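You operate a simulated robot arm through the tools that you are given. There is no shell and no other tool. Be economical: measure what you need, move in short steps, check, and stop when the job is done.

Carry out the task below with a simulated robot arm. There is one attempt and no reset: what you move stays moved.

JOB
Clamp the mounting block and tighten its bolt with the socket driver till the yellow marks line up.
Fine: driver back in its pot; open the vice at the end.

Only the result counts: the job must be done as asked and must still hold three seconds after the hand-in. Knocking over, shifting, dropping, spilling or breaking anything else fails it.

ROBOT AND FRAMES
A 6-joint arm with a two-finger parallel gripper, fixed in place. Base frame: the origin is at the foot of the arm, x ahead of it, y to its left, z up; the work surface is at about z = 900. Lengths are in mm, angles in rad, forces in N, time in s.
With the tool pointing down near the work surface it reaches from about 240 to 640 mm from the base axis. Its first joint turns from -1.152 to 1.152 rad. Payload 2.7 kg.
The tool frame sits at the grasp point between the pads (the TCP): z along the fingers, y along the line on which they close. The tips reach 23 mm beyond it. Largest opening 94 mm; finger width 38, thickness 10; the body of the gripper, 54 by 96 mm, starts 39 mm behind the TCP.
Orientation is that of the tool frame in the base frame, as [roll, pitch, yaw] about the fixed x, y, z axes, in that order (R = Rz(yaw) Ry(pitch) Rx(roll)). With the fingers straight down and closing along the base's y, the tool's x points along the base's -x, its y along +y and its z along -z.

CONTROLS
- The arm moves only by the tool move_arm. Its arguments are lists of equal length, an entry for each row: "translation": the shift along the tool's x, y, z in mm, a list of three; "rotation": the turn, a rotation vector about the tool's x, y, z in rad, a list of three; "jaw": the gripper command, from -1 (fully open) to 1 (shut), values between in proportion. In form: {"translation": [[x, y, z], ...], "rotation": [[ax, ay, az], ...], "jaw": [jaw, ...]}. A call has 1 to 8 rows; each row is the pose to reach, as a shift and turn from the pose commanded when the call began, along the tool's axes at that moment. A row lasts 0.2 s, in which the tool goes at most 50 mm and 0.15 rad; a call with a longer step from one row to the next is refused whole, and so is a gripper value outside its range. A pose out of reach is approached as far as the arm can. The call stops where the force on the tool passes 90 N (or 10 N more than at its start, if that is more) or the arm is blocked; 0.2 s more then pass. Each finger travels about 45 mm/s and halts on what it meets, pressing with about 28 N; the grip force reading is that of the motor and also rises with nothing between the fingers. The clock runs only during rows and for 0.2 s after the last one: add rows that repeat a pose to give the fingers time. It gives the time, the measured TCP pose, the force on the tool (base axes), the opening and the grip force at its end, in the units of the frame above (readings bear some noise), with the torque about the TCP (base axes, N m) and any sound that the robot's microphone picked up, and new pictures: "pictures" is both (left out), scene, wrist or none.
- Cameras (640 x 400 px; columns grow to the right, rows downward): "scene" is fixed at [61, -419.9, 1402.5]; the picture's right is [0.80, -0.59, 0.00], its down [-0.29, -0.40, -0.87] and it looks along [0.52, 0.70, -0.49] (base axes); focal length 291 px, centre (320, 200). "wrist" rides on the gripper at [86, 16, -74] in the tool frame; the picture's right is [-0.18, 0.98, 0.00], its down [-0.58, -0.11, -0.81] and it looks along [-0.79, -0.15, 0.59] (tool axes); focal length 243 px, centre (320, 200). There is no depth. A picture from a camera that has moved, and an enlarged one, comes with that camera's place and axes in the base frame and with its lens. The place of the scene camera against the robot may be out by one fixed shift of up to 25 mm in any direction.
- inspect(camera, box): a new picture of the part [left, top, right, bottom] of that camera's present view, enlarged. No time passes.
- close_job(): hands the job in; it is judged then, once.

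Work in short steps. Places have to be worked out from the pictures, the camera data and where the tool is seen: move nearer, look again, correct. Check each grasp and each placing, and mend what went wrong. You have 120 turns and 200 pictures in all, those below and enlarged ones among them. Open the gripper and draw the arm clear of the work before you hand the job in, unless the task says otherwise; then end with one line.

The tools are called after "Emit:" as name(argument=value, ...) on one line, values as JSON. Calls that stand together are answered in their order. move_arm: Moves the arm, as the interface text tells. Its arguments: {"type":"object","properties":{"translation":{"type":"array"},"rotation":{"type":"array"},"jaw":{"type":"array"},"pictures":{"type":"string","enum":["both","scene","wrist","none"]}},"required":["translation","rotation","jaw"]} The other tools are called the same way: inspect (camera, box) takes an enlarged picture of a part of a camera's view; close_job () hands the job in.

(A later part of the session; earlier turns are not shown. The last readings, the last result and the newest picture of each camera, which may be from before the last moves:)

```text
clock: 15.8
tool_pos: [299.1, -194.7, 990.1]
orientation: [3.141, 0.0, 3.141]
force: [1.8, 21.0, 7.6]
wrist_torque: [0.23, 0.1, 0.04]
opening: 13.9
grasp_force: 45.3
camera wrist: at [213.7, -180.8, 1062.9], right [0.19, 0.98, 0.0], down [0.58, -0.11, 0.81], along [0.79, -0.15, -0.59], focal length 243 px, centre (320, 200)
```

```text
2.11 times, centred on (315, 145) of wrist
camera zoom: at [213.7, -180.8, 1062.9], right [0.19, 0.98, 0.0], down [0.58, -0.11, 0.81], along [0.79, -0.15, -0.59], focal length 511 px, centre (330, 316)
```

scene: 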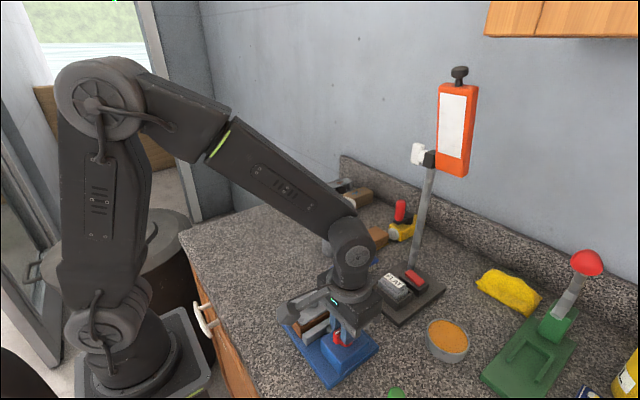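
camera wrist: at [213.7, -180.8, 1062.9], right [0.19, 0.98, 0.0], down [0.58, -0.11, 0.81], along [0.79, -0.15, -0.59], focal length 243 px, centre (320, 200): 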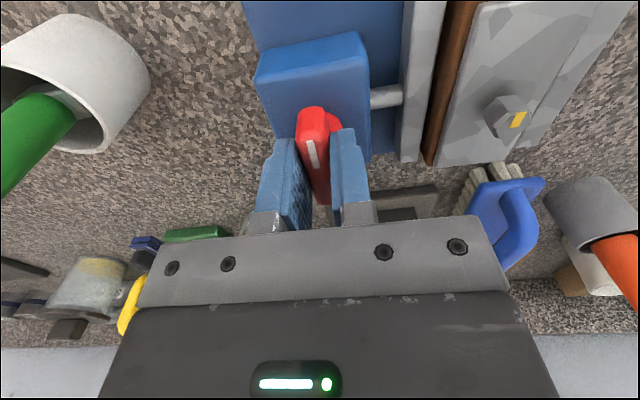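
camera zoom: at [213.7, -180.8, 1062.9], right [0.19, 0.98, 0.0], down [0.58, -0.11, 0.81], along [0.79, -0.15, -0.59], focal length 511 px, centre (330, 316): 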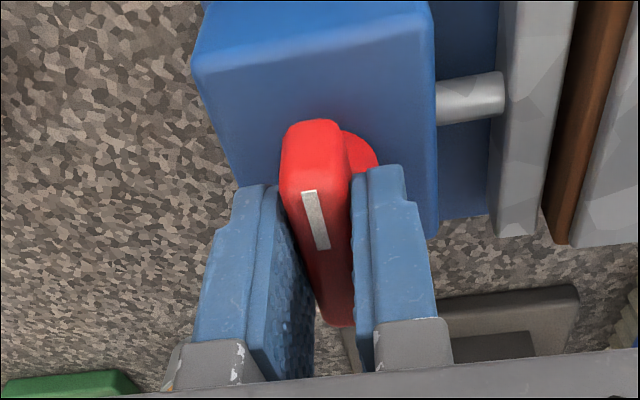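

Bar gripped (14 mm), with some side force because it sits ~2 mm toward +y. Shift 2.5 mm to relieve and turn 0.45 rad clockwise as a test.

Emit:
move_arm(translation=[[0, 2.5, 0], [0, 2.5, 0], [0, 2.5, 0], [0, 2.5, 0], [0, 2.5, 0]], rotation=[[0, 0, 0], [0, 0, 0.15], [0, 0, 0.3], [0, 0, 0.45], [0, 0, 0.45]], jaw=[1, 1, 1, 1, 1])

Emit:
inspect(camera="scene", box=[270, 270, 390, 360])

```text
clock: 17.0
tool_pos: [299.5, -195.3, 988.5]
orientation: [3.14, -0.001, 2.687]
force: [-0.9, -13.1, -21.9]
wrist_torque: [-0.5, -1.04, -0.03]
opening: 13.8
grasp_force: 44.9
camera wrist: at [229.7, -144.2, 1063.0], right [0.6, 0.8, 0.0], down [0.48, -0.35, 0.81], along [0.65, -0.48, -0.59], focal length 243 px, centre (320, 200)
```

scene: 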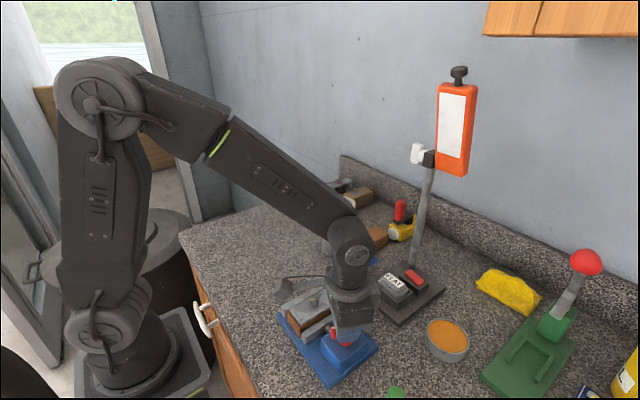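
wrist: 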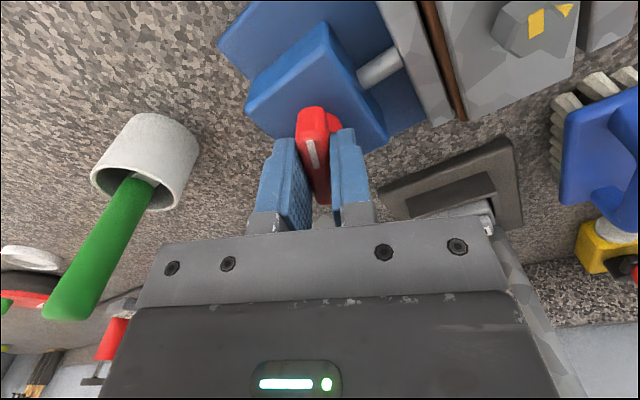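

```text
4.44 times, centred on (330, 315) of scene
camera zoom: at [61.2, -420.4, 1402.3], right [0.8, -0.59, 0.0], down [-0.29, -0.4, -0.87], along [0.52, 0.7, -0.49], focal length 1292 px, centre (276, -311)
```

zoom: 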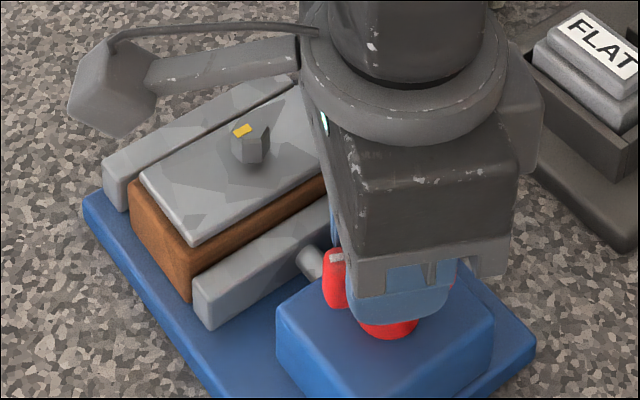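

Handle turns with the gripper and the moving jaw has advanced. Continue clockwise 0.9 rad, easing the small residual forces.

Emit:
move_arm(translation=[[-0.4, -0.8, 1], [-0.4, -0.8, 1], [-0.4, -0.8, 1], [-0.4, -0.8, 1], [-0.4, -0.8, 1], [-0.4, -0.8, 1], [-0.4, -0.8, 1]], rotation=[[0, 0, 0.15], [0, 0, 0.3], [0, 0, 0.45], [0, 0, 0.6], [0, 0, 0.75], [0, 0, 0.9], [0, 0, 0.9]], jaw=[1, 1, 1, 1, 1, 1, 1])

Emit:
inspect(camera="scene", box=[270, 270, 390, 360])

```text
clock: 18.6
tool_pos: [299.7, -194.3, 989.0]
orientation: [3.14, 0.0, 1.788]
force: [-2.8, 5.7, 8.6]
wrist_torque: [1.01, 0.32, -0.04]
opening: 14.0
grasp_force: 45.1
camera wrist: at [297.8, -108.4, 1062.9], right [1.0, 0.03, 0.0], down [0.02, -0.59, 0.81], along [0.03, -0.81, -0.59], focal length 243 px, centre (320, 200)
```

scene: 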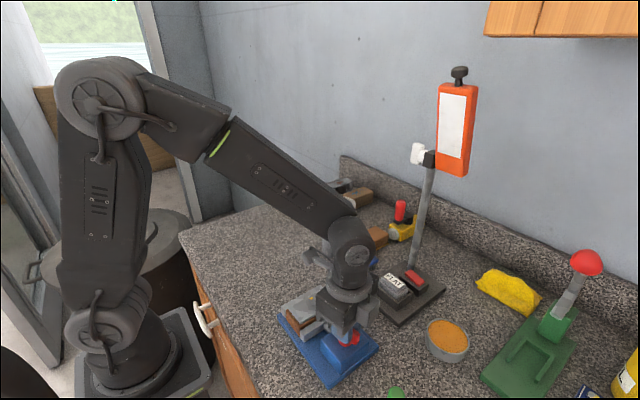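
wrist: 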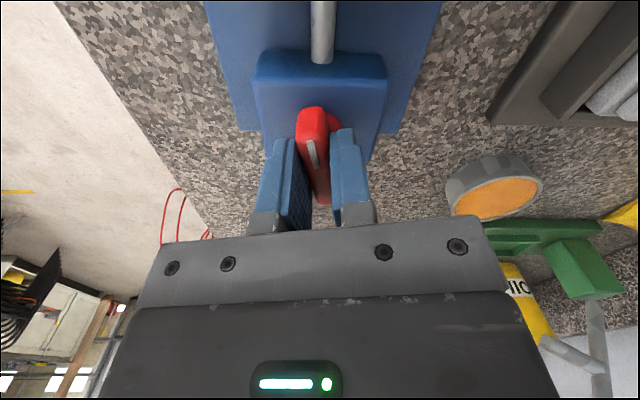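

```text
4.44 times, centred on (330, 315) of scene
camera zoom: at [60.9, -419.7, 1402.5], right [0.8, -0.59, 0.0], down [-0.29, -0.4, -0.87], along [0.52, 0.7, -0.49], focal length 1292 px, centre (276, -311)
```

zoom: 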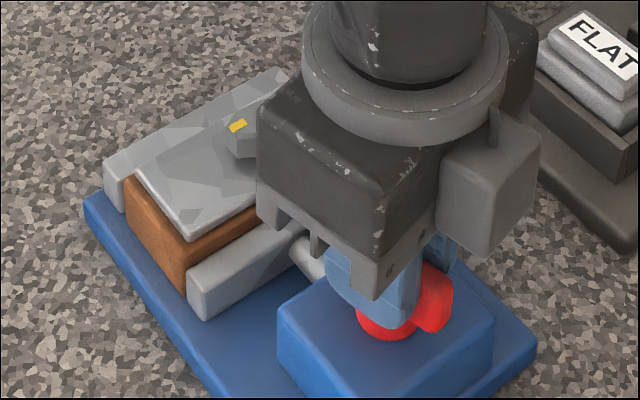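

The jaw is at the block now. Continue clockwise, watching for resistance.

Emit:
move_arm(translation=[[0, 0, 0], [0, 0, 0], [0, 0, 0], [0, 0, 0], [0, 0, 0], [0, 0, 0], [0, 0, 0]], rotation=[[0, 0, 0.15], [0, 0, 0.3], [0, 0, 0.45], [0, 0, 0.6], [0, 0, 0.75], [0, 0, 0.9], [0, 0, 0.9]], jaw=[1, 1, 1, 1, 1, 1, 1])

Emit:
inspect(camera="scene", box=[270, 270, 390, 360])

```text
clock: 20.2
tool_pos: [300.3, -193.7, 988.1]
orientation: [3.141, -0.001, 0.892]
force: [3.9, 14.4, 6.5]
wrist_torque: [0.76, -0.54, 1.63]
opening: 13.7
grasp_force: 44.9
camera wrist: at [368.1, -139.3, 1062.8], right [0.65, -0.76, 0.0], down [-0.45, -0.38, 0.81], along [-0.61, -0.52, -0.59], focal length 243 px, centre (320, 200)
```

scene: 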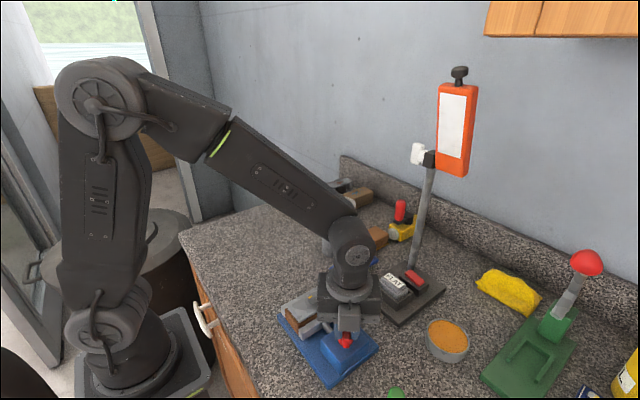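
wrist: 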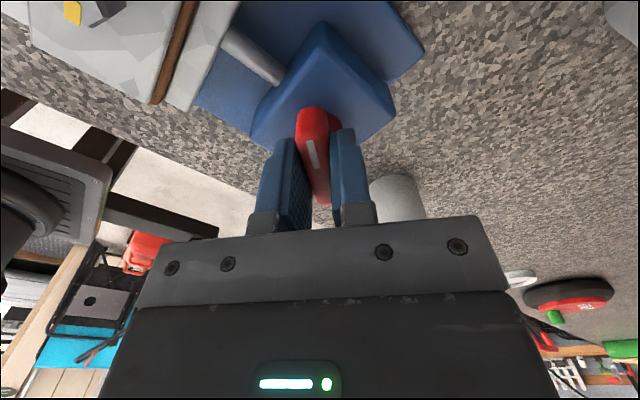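

```text
4.44 times, centred on (330, 315) of scene
camera zoom: at [61.1, -419.5, 1402.6], right [0.8, -0.59, 0.0], down [-0.29, -0.4, -0.87], along [0.52, 0.7, -0.49], focal length 1292 px, centre (276, -311)
```

zoom: 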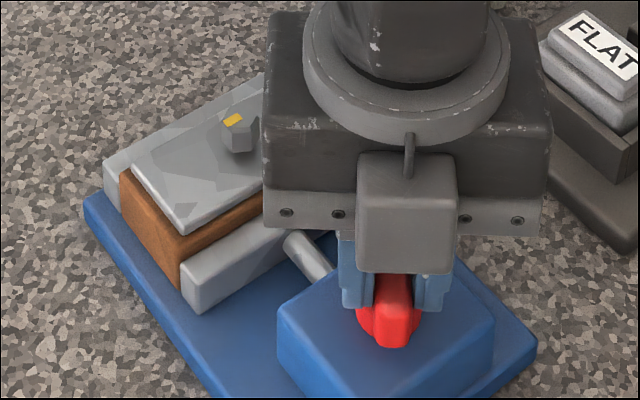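

Torque is now 1.6 N·m — the block is being clamped. Tighten a little more.

Emit:
move_arm(translation=[[0, 0, 0], [0, 0, 0], [0, 0, 0], [0, 0, 0]], rotation=[[0, 0, 0.1], [0, 0, 0.2], [0, 0, 0.3], [0, 0, 0.3]], jaw=[1, 1, 1, 1])

Emit:
inspect(camera="scene", box=[270, 270, 390, 360])

Emit:
inspect(camera="wrist", box=[100, 0, 400, 220])

```text
clock: 21.2
tool_pos: [299.1, -196.4, 989.2]
orientation: [3.139, 0.002, 0.592]
force: [-0.4, -2.5, -1.4]
wrist_torque: [-0.58, 0.29, 2.22]
opening: 22.2
grasp_force: 45.4
camera wrist: at [380.8, -162.7, 1062.6], right [0.4, -0.92, 0.0], down [-0.54, -0.23, 0.81], along [-0.74, -0.32, -0.59], focal length 243 px, centre (320, 200)
```

scene: 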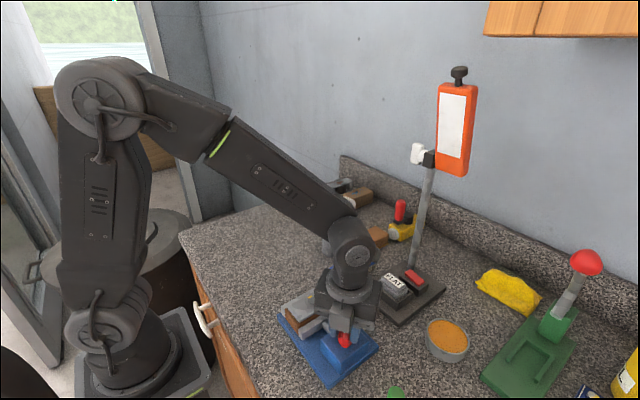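
wrist: 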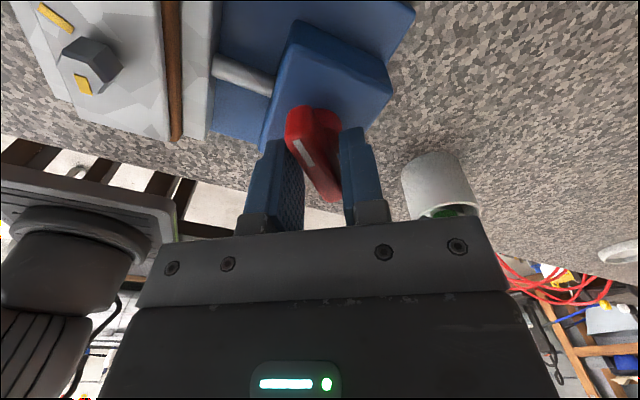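

```text
4.44 times, centred on (330, 315) of scene
camera zoom: at [61.0, -420.0, 1402.4], right [0.8, -0.59, 0.0], down [-0.29, -0.4, -0.87], along [0.52, 0.7, -0.49], focal length 1292 px, centre (276, -311)
```

zoom: 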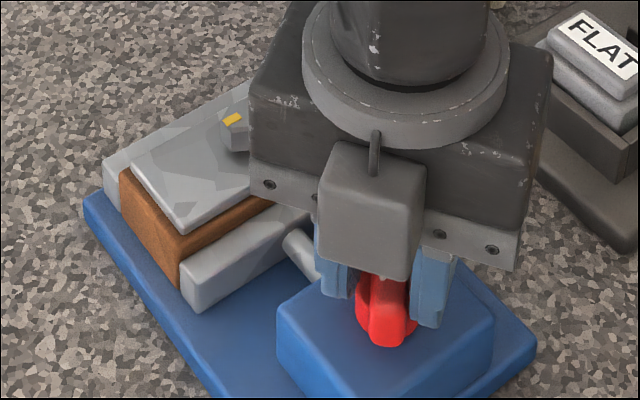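

```text
1.82 times, centred on (250, 110) of wrist
camera zoom: at [380.8, -162.7, 1062.6], right [0.4, -0.92, 0.0], down [-0.54, -0.23, 0.81], along [-0.74, -0.32, -0.59], focal length 441 px, centre (447, 364)
```

zoom: 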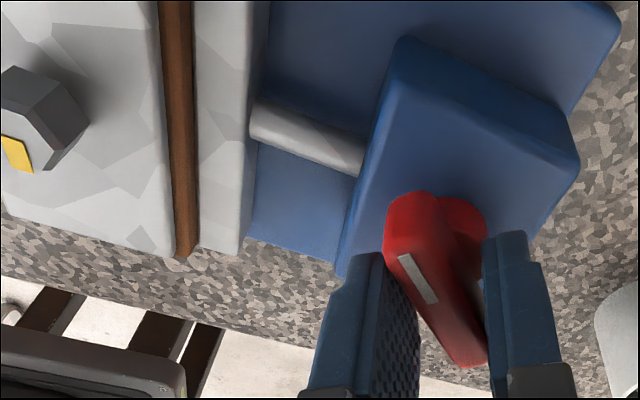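

The handle stopped (fingers yawed on the bar): the block is clamped tight. Open, realign, and rise.

Emit:
move_arm(translation=[[0, 0, 0], [0, 0, 0], [0, 0, 0], [0, 0, -30], [0, 0, -70], [0, 0, -110], [0, 0, -110]], rotation=[[0, 0, 0], [0, 0, -0.15], [0, 0, -0.3], [0, 0, -0.3], [0, 0, -0.3], [0, 0, -0.45], [0, 0, -0.6]], jaw=[-0.3, -0.3, -0.3, -0.3, -0.3, -0.3, -0.3], pictures="scene")

Emit:
inspect(camera="scene", box=[270, 270, 390, 360])

```text
clock: 22.8
tool_pos: [300.8, -195.4, 1098.9]
orientation: [3.14, -0.001, 1.192]
force: [0.0, 0.3, 0.4]
wrist_torque: [0.02, 0.01, -0.01]
opening: 61.3
grasp_force: 0.1
```

scene: 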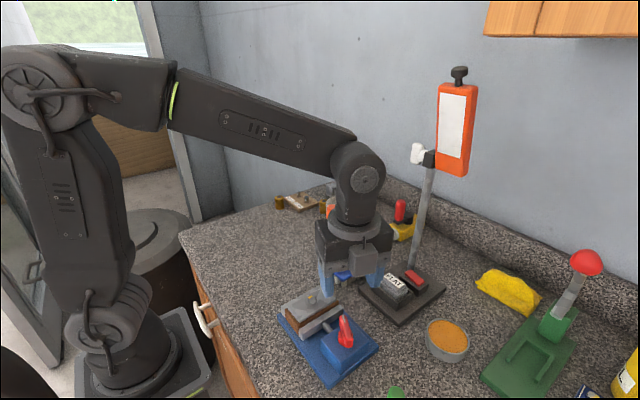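

```text
4.44 times, centred on (330, 315) of scene
camera zoom: at [61.0, -419.9, 1402.5], right [0.8, -0.59, 0.0], down [-0.29, -0.4, -0.87], along [0.52, 0.7, -0.49], focal length 1292 px, centre (276, -311)
```

zoom: 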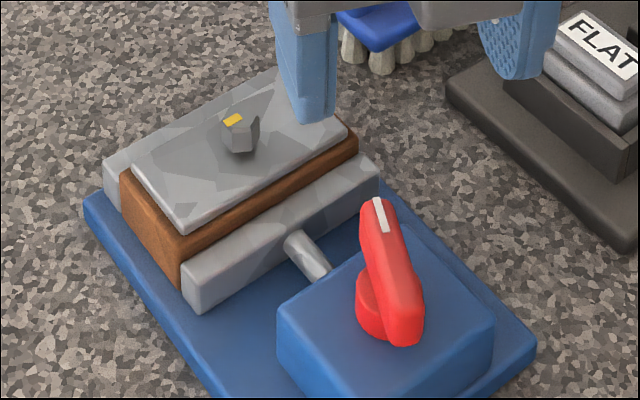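

Vice holds the block. Now move toward the orange driver (≈(469,57), handle top z≈1035) while unwinding the wrist.

Emit:
move_arm(translation=[[33, 0, -4], [66, 0, -8], [99, 0, -12], [132, 1, -16], [165, 1, -20], [198, 1, -24], [231, 1, -28], [264, 1.3, -31]], rotation=[[0, 0, -0.15], [0, 0, -0.3], [0, 0, -0.45], [0, 0, -0.6], [0, 0, -0.75], [0, 0, -0.9], [0, 0, -1.05], [0, 0, -1.2]], jaw=[-1, -1, -1, -1, -1, -1, -1, -1], pictures="none")

Emit:
move_arm(translation=[[0, 0, 0], [0, 0, 0], [0, 0, 0], [0, 0, 0], [0, 0, 0], [0, 0, 0]], rotation=[[0, 0, -0.15], [0, 0, -0.3], [0, 0, -0.45], [0, 0, -0.6], [0, 0, -0.75], [0, 0, -0.75]], jaw=[-1, -1, -1, -1, -1, -1], pictures="both")

```text
clock: 24.6
tool_pos: [400.5, 51.2, 1128.9]
orientation: [-3.141, 0.002, 2.394]
force: [-0.4, 0.0, 0.3]
wrist_torque: [0.0, 0.02, 0.01]
opening: 93.8
grasp_force: 0.1
```

```text
clock: 26.0
tool_pos: [398.5, 49.6, 1128.8]
orientation: [-3.141, -0.001, -3.14]
force: [-0.6, -0.3, 0.2]
wrist_torque: [0.03, 0.01, 0.01]
opening: 94.2
grasp_force: 0.1
camera wrist: at [313.2, 64.1, 1203.4], right [0.18, 0.98, 0.0], down [0.58, -0.11, 0.81], along [0.79, -0.15, -0.59], focal length 243 px, centre (320, 200)
```

scene: 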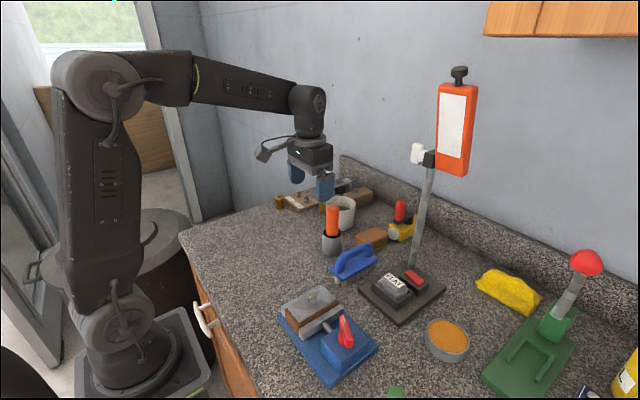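
wrist: 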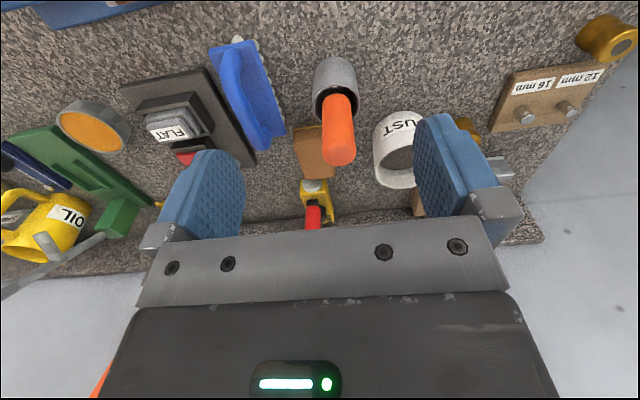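

Zoom in on the driver/pot and the gold pieces.

Emit:
inspect(camera="wrist", box=[290, 40, 430, 190])

Emit:
inspect(camera="wrist", box=[450, 0, 640, 140])

```text
2.67 times, centred on (360, 115) of wrist
camera zoom: at [313.2, 64.1, 1203.4], right [0.18, 0.98, 0.0], down [0.58, -0.11, 0.81], along [0.79, -0.15, -0.59], focal length 647 px, centre (213, 427)
```

zoom: 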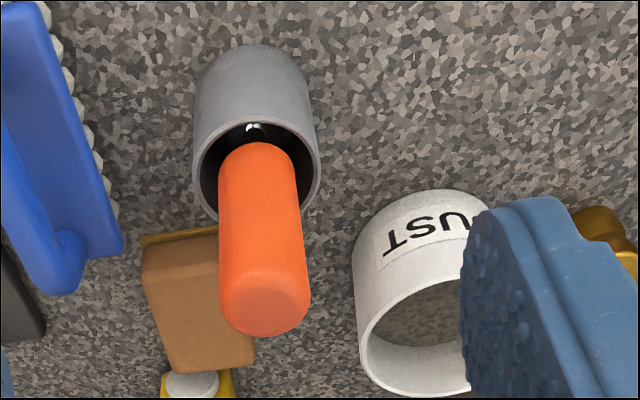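

```text
2.86 times, centred on (545, 70) of wrist
camera zoom: at [313.2, 64.1, 1203.4], right [0.18, 0.98, 0.0], down [0.58, -0.11, 0.81], along [0.79, -0.15, -0.59], focal length 693 px, centre (-323, 571)
```

zoom: 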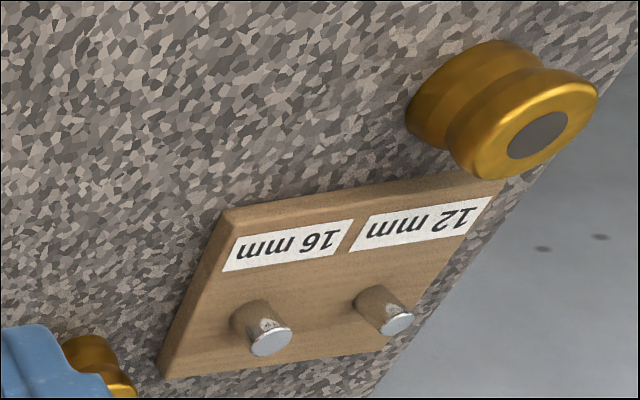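

Those gold parts belong to something else. Driver handle: centre ≈(466,53), top z≈1035, diameter ≈29; pot rim z≈960. Move above it.

Emit:
move_arm(translation=[[-34, 2, 15], [-67.5, 3.4, 39], [-67.5, 3.4, 39], [-67.5, 3.4, 39]], rotation=[[0, 0, 0], [0, 0, 0], [0, 0, 0], [0, 0, 0]], jaw=[-1, -1, -1, -1])

Emit:
inspect(camera="wrist", box=[200, 20, 440, 240])

Emit:
inspect(camera="scene", box=[270, 170, 390, 270])

```text
clock: 27.0
tool_pos: [467.6, 52.9, 1089.3]
orientation: [3.139, 0.001, 3.141]
force: [-0.8, 0.1, -0.5]
wrist_torque: [0.03, 0.01, 0.04]
opening: 94.1
grasp_force: 0.1
camera wrist: at [381.7, 67.9, 1163.1], right [0.19, 0.98, 0.0], down [0.58, -0.11, 0.81], along [0.79, -0.15, -0.59], focal length 243 px, centre (320, 200)
```

scene: 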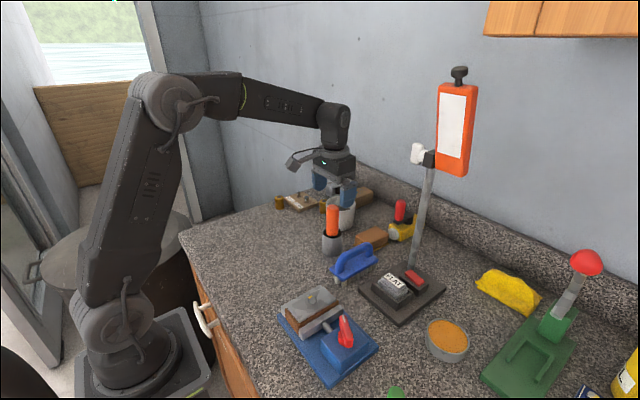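
wrist: 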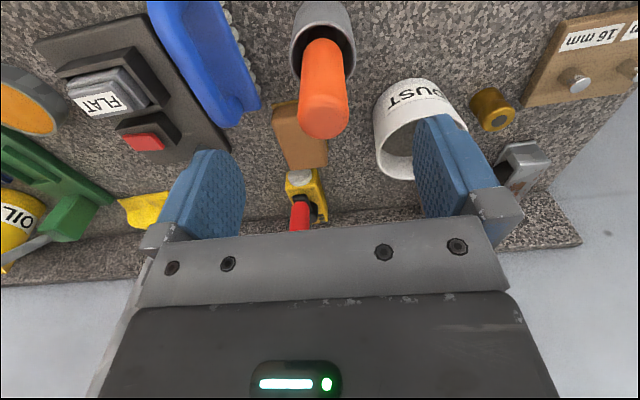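

```text
1.82 times, centred on (320, 130) of wrist
camera zoom: at [381.7, 67.9, 1163.1], right [0.19, 0.98, 0.0], down [0.58, -0.11, 0.81], along [0.79, -0.15, -0.59], focal length 441 px, centre (320, 327)
```

zoom: 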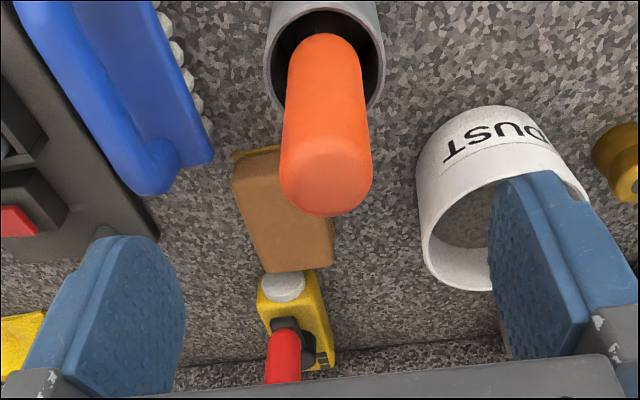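

```text
4.00 times, centred on (330, 220) of scene
camera zoom: at [61.0, -419.9, 1402.5], right [0.8, -0.59, 0.0], down [-0.29, -0.4, -0.87], along [0.52, 0.7, -0.49], focal length 1163 px, centre (280, 120)
```

zoom: 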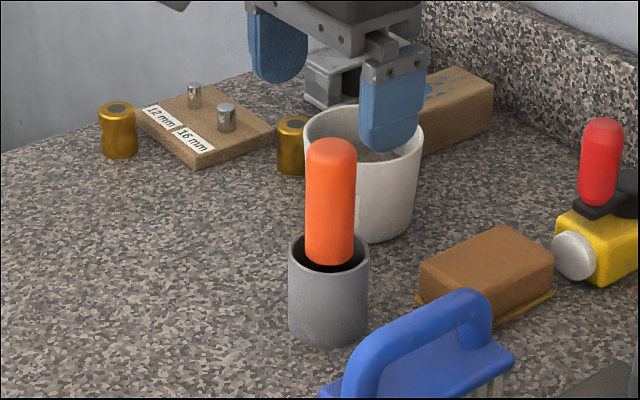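

Aligned: handle at (467.5,53.5). Descend to z≈1006 and grip.

Emit:
move_arm(translation=[[0, 0.5, 30], [0, 0.5, 60], [0, 0.5, 83], [0, 0.5, 83], [0, 0.5, 83], [0, 0.5, 83], [0, 0.5, 83], [0, 0.5, 83]], rotation=[[0, 0, 0], [0, 0, 0], [0, 0, 0], [0, 0, 0], [0, 0, 0], [0, 0, 0], [0, 0, 0], [0, 0, 0]], jaw=[-1, -1, -1, -1, 1, 1, 1, 1])

Emit:
inspect(camera="wrist", box=[200, 20, 440, 240])

Emit:
inspect(camera="scene", box=[270, 170, 390, 270])

```text
clock: 28.8
tool_pos: [468.1, 53.6, 1007.0]
orientation: [-3.14, 0.0, 3.14]
force: [0.6, 0.1, -0.3]
wrist_torque: [0.01, -0.01, -0.06]
opening: 30.3
grasp_force: 27.9
camera wrist: at [382.5, 67.5, 1081.1], right [0.19, 0.98, 0.0], down [0.58, -0.11, 0.81], along [0.79, -0.15, -0.59], focal length 243 px, centre (320, 200)
```

scene: 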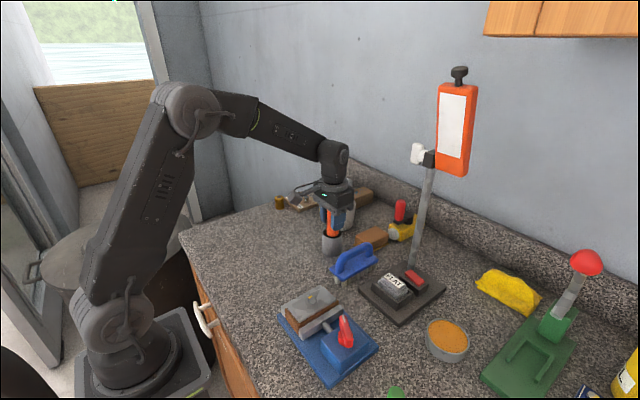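
wrist: 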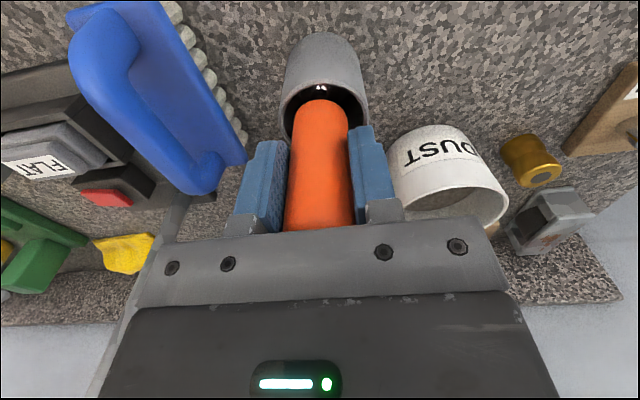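

```text
1.82 times, centred on (320, 130) of wrist
camera zoom: at [382.5, 67.5, 1081.1], right [0.19, 0.98, 0.0], down [0.58, -0.11, 0.81], along [0.79, -0.15, -0.59], focal length 441 px, centre (320, 327)
```

zoom: 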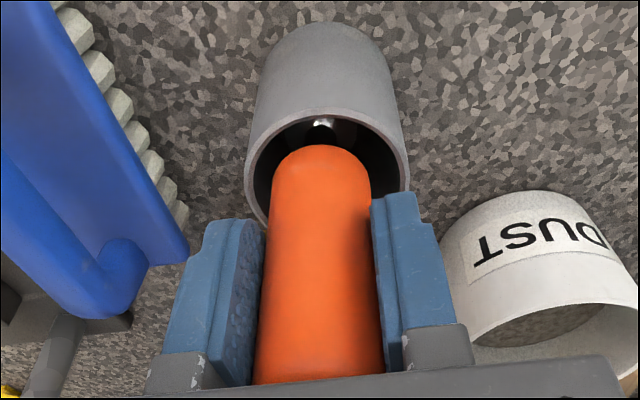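

```text
4.00 times, centred on (330, 220) of scene
camera zoom: at [61.0, -419.9, 1402.5], right [0.8, -0.59, 0.0], down [-0.29, -0.4, -0.87], along [0.52, 0.7, -0.49], focal length 1163 px, centre (280, 120)
```

zoom: 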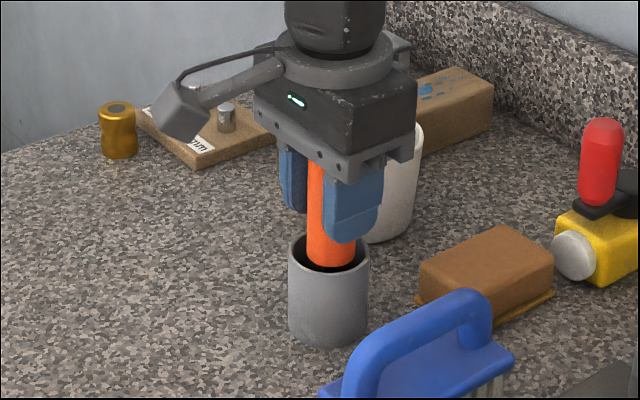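

Handle gripped (30.3 mm) at TCP (468,53.6,1007) — remember this for the return. Lift 120 mm straight up.

Emit:
move_arm(translation=[[0, 0, -15], [0, 0, -30], [0, 0, -50], [0, 0, -75], [0, 0, -100], [0, 0, -120], [0, 0, -120]], rotation=[[0, 0, 0], [0, 0, 0], [0, 0, 0], [0, 0, 0], [0, 0, 0], [0, 0, 0], [0, 0, 0]], jaw=[1, 1, 1, 1, 1, 1, 1])

Emit:
inspect(camera="wrist", box=[200, 0, 440, 240])

Emit:
inspect(camera="scene", box=[280, 150, 400, 270])

```text
clock: 30.4
tool_pos: [467.5, 53.5, 1128.4]
orientation: [3.14, -0.001, 3.137]
force: [0.2, -0.2, -0.2]
wrist_torque: [-0.02, 0.0, -0.02]
opening: 30.1
grasp_force: 28.1
camera wrist: at [381.0, 67.9, 1202.4], right [0.19, 0.98, 0.0], down [0.58, -0.11, 0.81], along [0.79, -0.15, -0.59], focal length 243 px, centre (320, 200)
```

scene: 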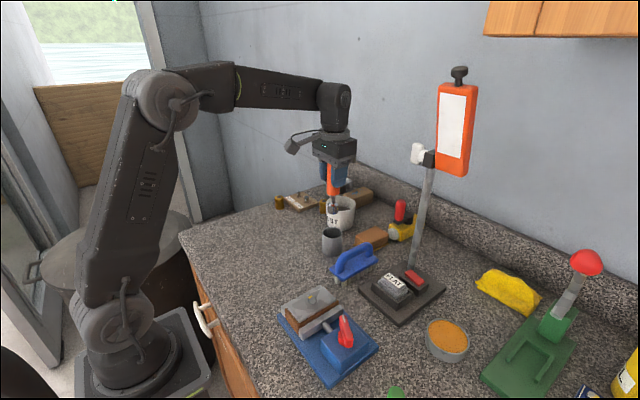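
wrist: 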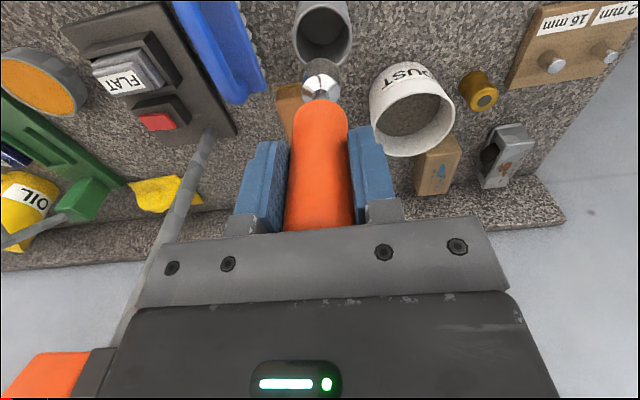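

```text
1.67 times, centred on (320, 120) of wrist
camera zoom: at [381.0, 67.9, 1202.4], right [0.19, 0.98, 0.0], down [0.58, -0.11, 0.81], along [0.79, -0.15, -0.59], focal length 404 px, centre (320, 333)
```

zoom: 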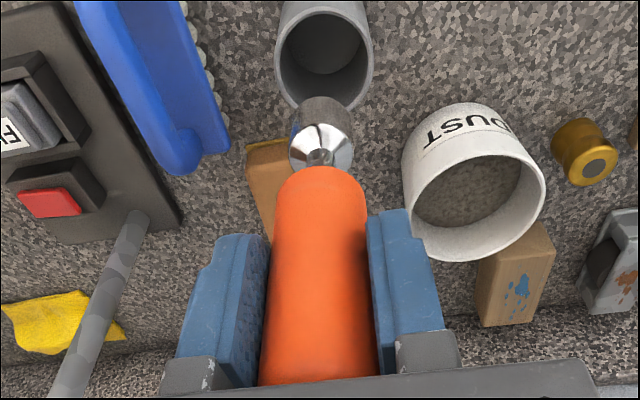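

```text
3.33 times, centred on (340, 210) of scene
camera zoom: at [61.0, -419.9, 1402.5], right [0.8, -0.59, 0.0], down [-0.29, -0.4, -0.87], along [0.52, 0.7, -0.49], focal length 969 px, centre (253, 167)
```

zoom: 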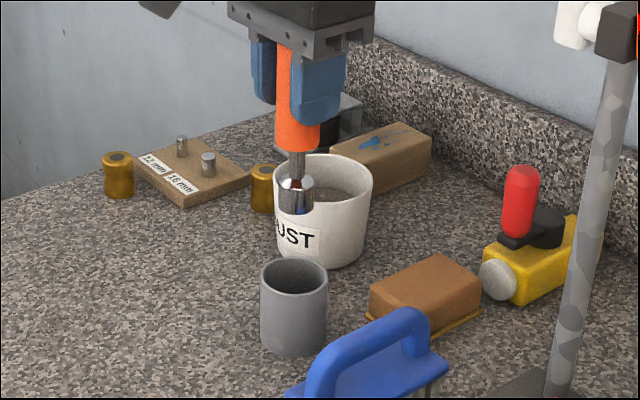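

The driver has a polished socket below. Zoom for any orientation features.

Emit:
inspect(camera="scene", box=[315, 180, 355, 220])

Emit:
inspect(camera="wrist", box=[290, 40, 360, 110])

Emit:
inspect(camera="scene", box=[275, 270, 355, 340])

```text
10.00 times, centred on (335, 200) of scene
camera zoom: at [61.0, -419.9, 1402.5], right [0.8, -0.59, 0.0], down [-0.29, -0.4, -0.87], along [0.52, 0.7, -0.49], focal length 2906 px, centre (170, 200)
```

zoom: 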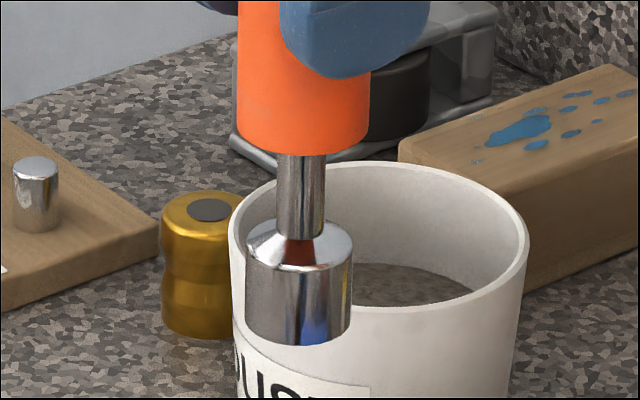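

```text
5.71 times, centred on (325, 75) of wrist
camera zoom: at [381.0, 67.9, 1202.4], right [0.19, 0.98, 0.0], down [0.58, -0.11, 0.81], along [0.79, -0.15, -0.59], focal length 1386 px, centre (291, 914)
```

zoom: 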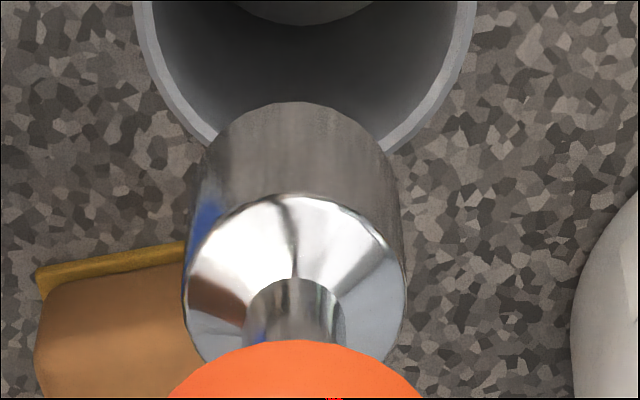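

```text
5.71 times, centred on (315, 305) of scene
camera zoom: at [61.0, -419.9, 1402.5], right [0.8, -0.59, 0.0], down [-0.29, -0.4, -0.87], along [0.52, 0.7, -0.49], focal length 1661 px, centre (349, -400)
```

zoom: 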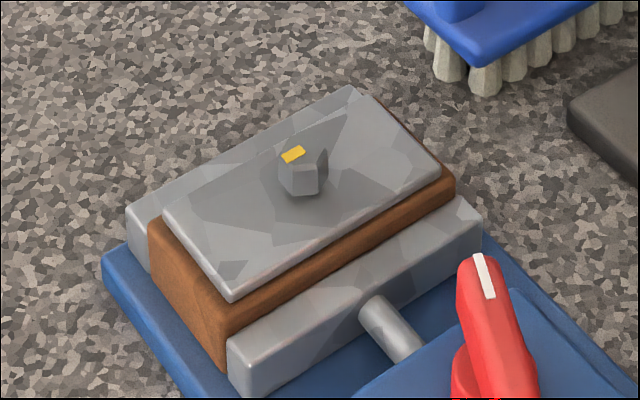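

Socket bottom is ≈105 mm below the TCP; bolt should be near (300,-97), head top z≈953. Carry the driver above the bolt at height.

Emit:
move_arm(translation=[[28, -25, 0], [56, -50, 0], [84, -75, 0], [112, -100, 0], [140, -125, 0], [167.5, -150.5, 0], [167.5, -150.5, 0], [167.5, -150.5, 20]], rotation=[[0, 0, 0], [0, 0, 0], [0, 0, 0], [0, 0, 0], [0, 0, 0], [0, 0, 0], [0, 0, 0], [0, 0, 0]], jaw=[1, 1, 1, 1, 1, 1, 1, 1])

Emit:
inspect(camera="wrist", box=[230, 0, 410, 120])

Emit:
inspect(camera="scene", box=[260, 230, 380, 330])

```text
clock: 32.2
tool_pos: [298.3, -98.3, 1108.5]
orientation: [3.142, 0.0, 3.14]
force: [-0.3, -0.5, -1.4]
wrist_torque: [-0.02, -0.02, -0.01]
opening: 30.3
grasp_force: 27.8
camera wrist: at [213.4, -82.6, 1181.9], right [0.19, 0.98, 0.0], down [0.58, -0.11, 0.81], along [0.79, -0.15, -0.59], focal length 243 px, centre (320, 200)
```

scene: 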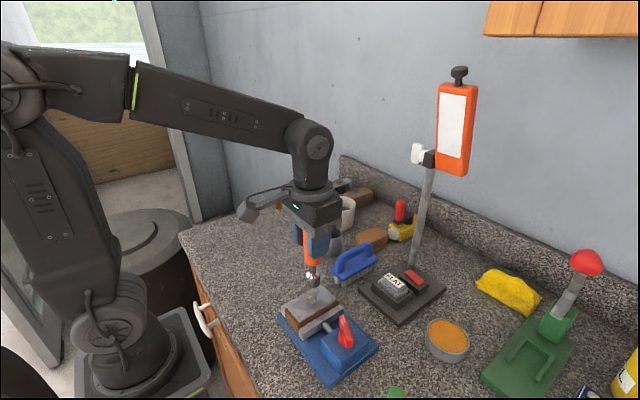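
wrist: 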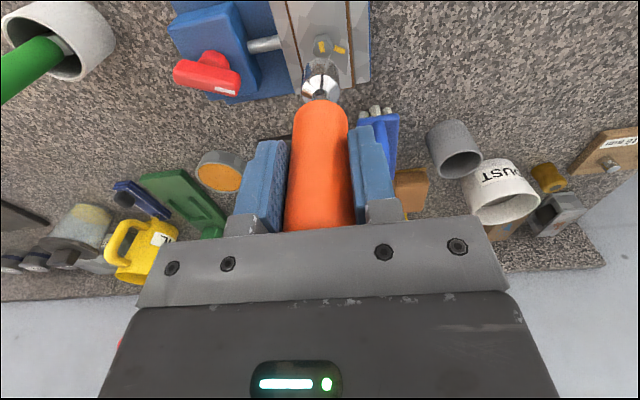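

```text
3.33 times, centred on (320, 60) of wrist
camera zoom: at [213.4, -82.6, 1181.9], right [0.19, 0.98, 0.0], down [0.58, -0.11, 0.81], along [0.79, -0.15, -0.59], focal length 809 px, centre (320, 667)
```

zoom: 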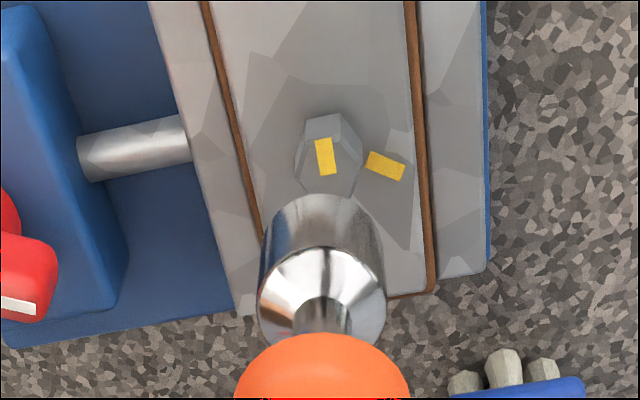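

```text
4.00 times, centred on (320, 280) of scene
camera zoom: at [61.0, -419.9, 1402.5], right [0.8, -0.59, 0.0], down [-0.29, -0.4, -0.87], along [0.52, 0.7, -0.49], focal length 1163 px, centre (320, -120)
```

zoom: 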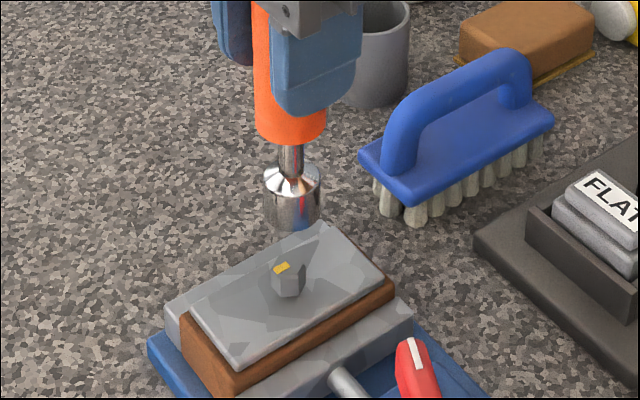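

Triangulating properly, the bolt head top is at z≈965 and centre ≈(300.3,-97.3). Shift 1.5 mm and lower to about 10 mm above it, then check.

Emit:
move_arm(translation=[[-1.5, 1, 12], [-1.5, 1, 28], [-1.5, 1, 28], [-1.5, 1, 28]], rotation=[[0, 0, 0], [0, 0, 0], [0, 0, 0], [0, 0, 0]], jaw=[1, 1, 1, 1])

Emit:
inspect(camera="wrist", box=[270, 0, 370, 110])

Emit:
inspect(camera="scene", box=[280, 260, 350, 320])

```text
clock: 33.2
tool_pos: [301.6, -96.3, 1079.9]
orientation: [-3.142, 0.0, 3.14]
force: [-0.7, -0.1, -1.7]
wrist_torque: [0.02, -0.01, -0.01]
opening: 30.1
grasp_force: 28.0
camera wrist: at [214.4, -81.7, 1154.1], right [0.19, 0.98, 0.0], down [0.58, -0.11, 0.81], along [0.79, -0.15, -0.59], focal length 243 px, centre (320, 200)
```

scene: 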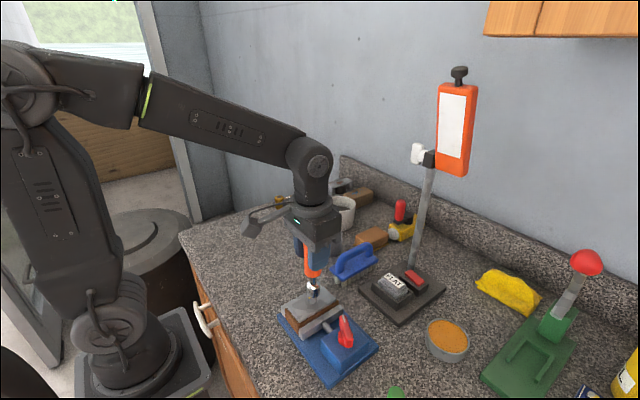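
wrist: 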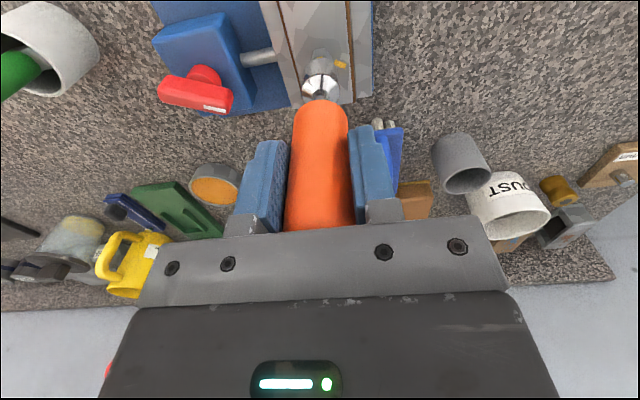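

```text
3.64 times, centred on (320, 55) of wrist
camera zoom: at [214.4, -81.7, 1154.1], right [0.19, 0.98, 0.0], down [0.58, -0.11, 0.81], along [0.79, -0.15, -0.59], focal length 882 px, centre (320, 727)
```

zoom: 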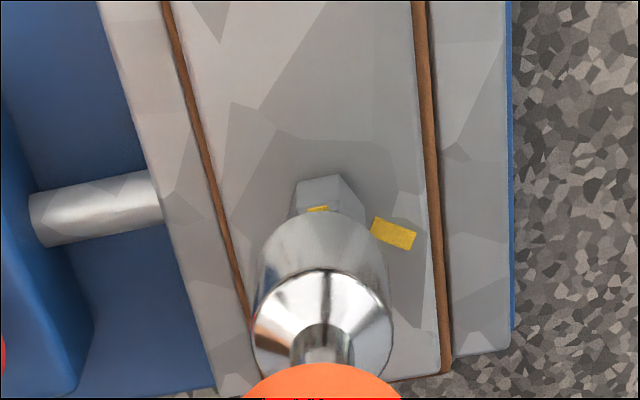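

```text
6.67 times, centred on (315, 290) of scene
camera zoom: at [61.0, -419.9, 1402.5], right [0.8, -0.59, 0.0], down [-0.29, -0.4, -0.87], along [0.52, 0.7, -0.49], focal length 1938 px, centre (353, -400)
```

zoom: 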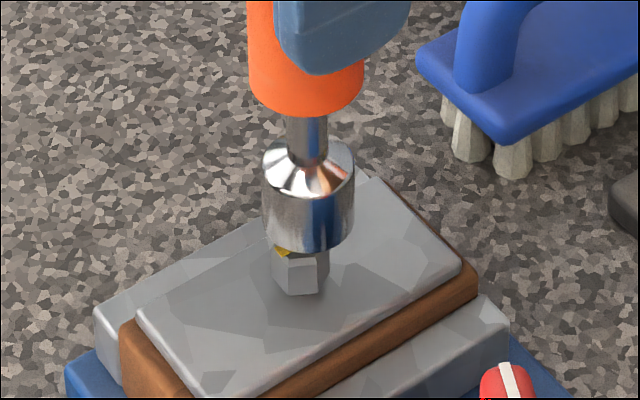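

Relative to the bolt, the socket looks ~1–2 mm too far +x and ~1 mm too far -y. Correct and descend in small steps to feel contact.

Emit:
move_arm(translation=[[1.5, 1.2, 0], [1.5, 1.2, 4], [1.5, 1.2, 8], [1.5, 1.2, 8]], rotation=[[0, 0, 0], [0, 0, 0], [0, 0, 0], [0, 0, 0]], jaw=[1, 1, 1, 1])

Emit:
inspect(camera="wrist", box=[270, 0, 370, 110])

Emit:
inspect(camera="scene", box=[280, 260, 350, 320])

```text
clock: 34.2
tool_pos: [296.7, -94.1, 1071.9]
orientation: [3.141, 0.0, 3.139]
force: [0.4, -0.2, -1.0]
wrist_torque: [-0.05, -0.02, 0.01]
opening: 30.2
grasp_force: 28.1
camera wrist: at [212.8, -80.8, 1145.8], right [0.19, 0.98, 0.0], down [0.58, -0.11, 0.81], along [0.79, -0.15, -0.59], focal length 243 px, centre (320, 200)
```

scene: 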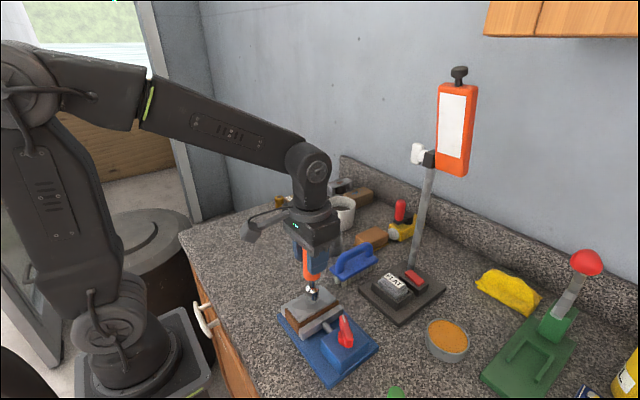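
wrist: 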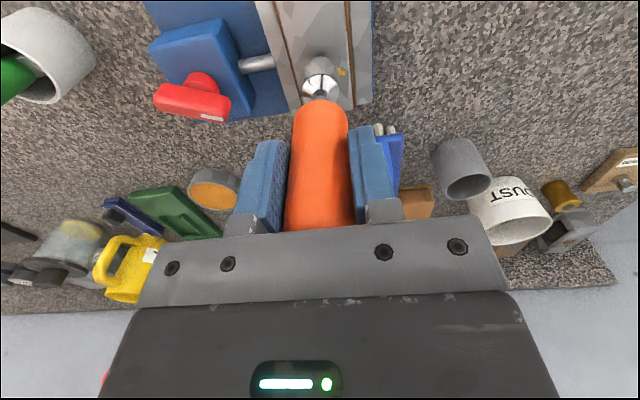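

```text
3.64 times, centred on (320, 55) of wrist
camera zoom: at [212.8, -80.8, 1145.8], right [0.19, 0.98, 0.0], down [0.58, -0.11, 0.81], along [0.79, -0.15, -0.59], focal length 882 px, centre (320, 727)
```

zoom: 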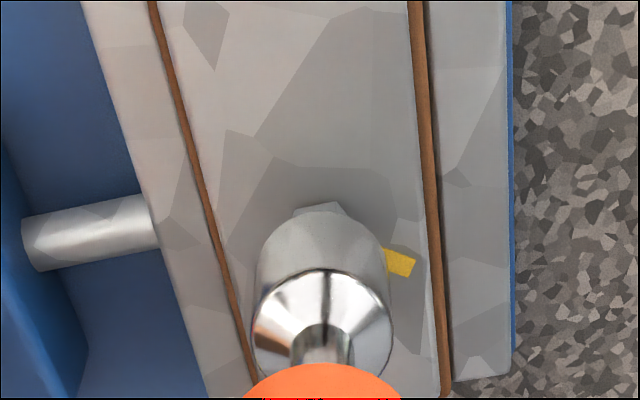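

```text
6.67 times, centred on (315, 290) of scene
camera zoom: at [61.0, -419.9, 1402.5], right [0.8, -0.59, 0.0], down [-0.29, -0.4, -0.87], along [0.52, 0.7, -0.49], focal length 1938 px, centre (353, -400)
```

zoom: 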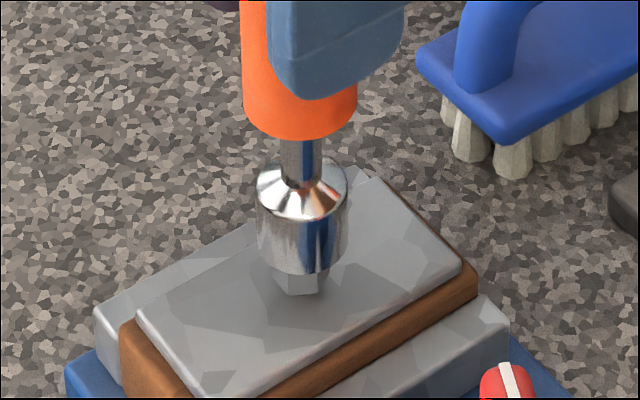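

Visually centred now. Descend 3 mm steps and watch the force.

Emit:
move_arm(translation=[[0, 0, 2], [0, 0, 4], [0, 0, 4]], rotation=[[0, 0, 0], [0, 0, 0], [0, 0, 0]], jaw=[1, 1, 1], pictures="none")

Emit:
inspect(camera="scene", box=[280, 260, 350, 320])

Emit:
inspect(camera="wrist", box=[270, 0, 370, 110])

```text
clock: 35.0
tool_pos: [299.1, -94.9, 1068.6]
orientation: [-3.14, 0.002, 3.14]
force: [-3.7, 1.0, 11.3]
wrist_torque: [0.01, 0.4, 0.0]
opening: 29.9
grasp_force: 27.8
```

```text
6.67 times, centred on (315, 290) of scene
camera zoom: at [60.8, -419.9, 1402.5], right [0.8, -0.59, 0.0], down [-0.29, -0.4, -0.87], along [0.52, 0.7, -0.49], focal length 1938 px, centre (353, -400)
```

zoom: 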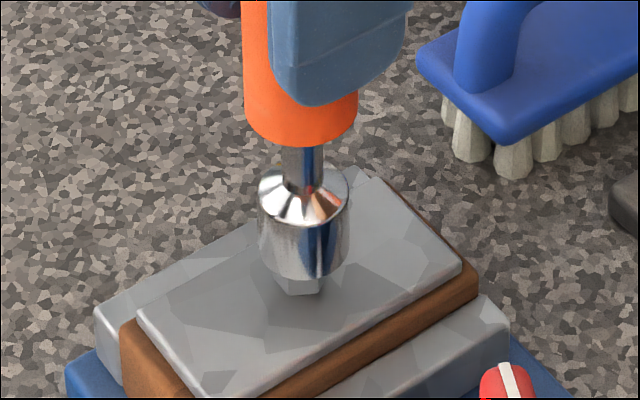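

```text
3.64 times, centred on (320, 55) of wrist
camera zoom: at [213.0, -80.5, 1142.8], right [0.19, 0.98, 0.0], down [0.58, -0.11, 0.81], along [0.79, -0.15, -0.59], focal length 882 px, centre (320, 727)
```

zoom: 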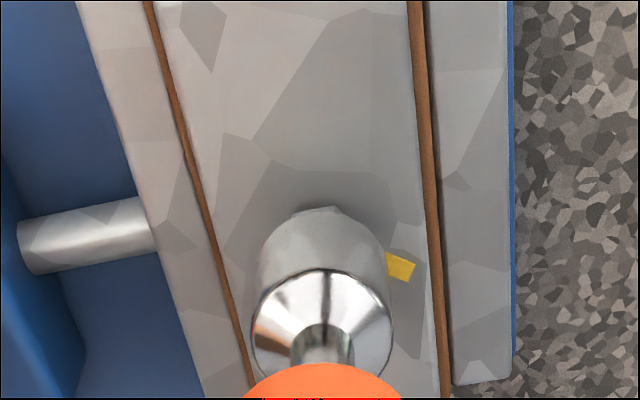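

Socket sits on top of the head (11 N). Search for hex alignment by turning counter-clockwise gently with light preload, watching z.

Emit:
move_arm(translation=[[0, 0, 0.5], [0, 0, 0.5], [0, 0, 0.5], [0, 0, 0.5], [0, 0, 0.5], [0, 0, 0.5]], rotation=[[0, 0, -0.05], [0, 0, -0.1], [0, 0, -0.15], [0, 0, -0.2], [0, 0, -0.25], [0, 0, -0.25]], jaw=[1, 1, 1, 1, 1, 1], pictures="none")

```text
clock: 36.4
tool_pos: [299.4, -94.1, 1068.1]
orientation: [-3.14, 0.0, -2.891]
force: [3.4, -0.9, 19.2]
wrist_torque: [-0.21, -0.17, -0.07]
opening: 30.2
grasp_force: 28.0
```

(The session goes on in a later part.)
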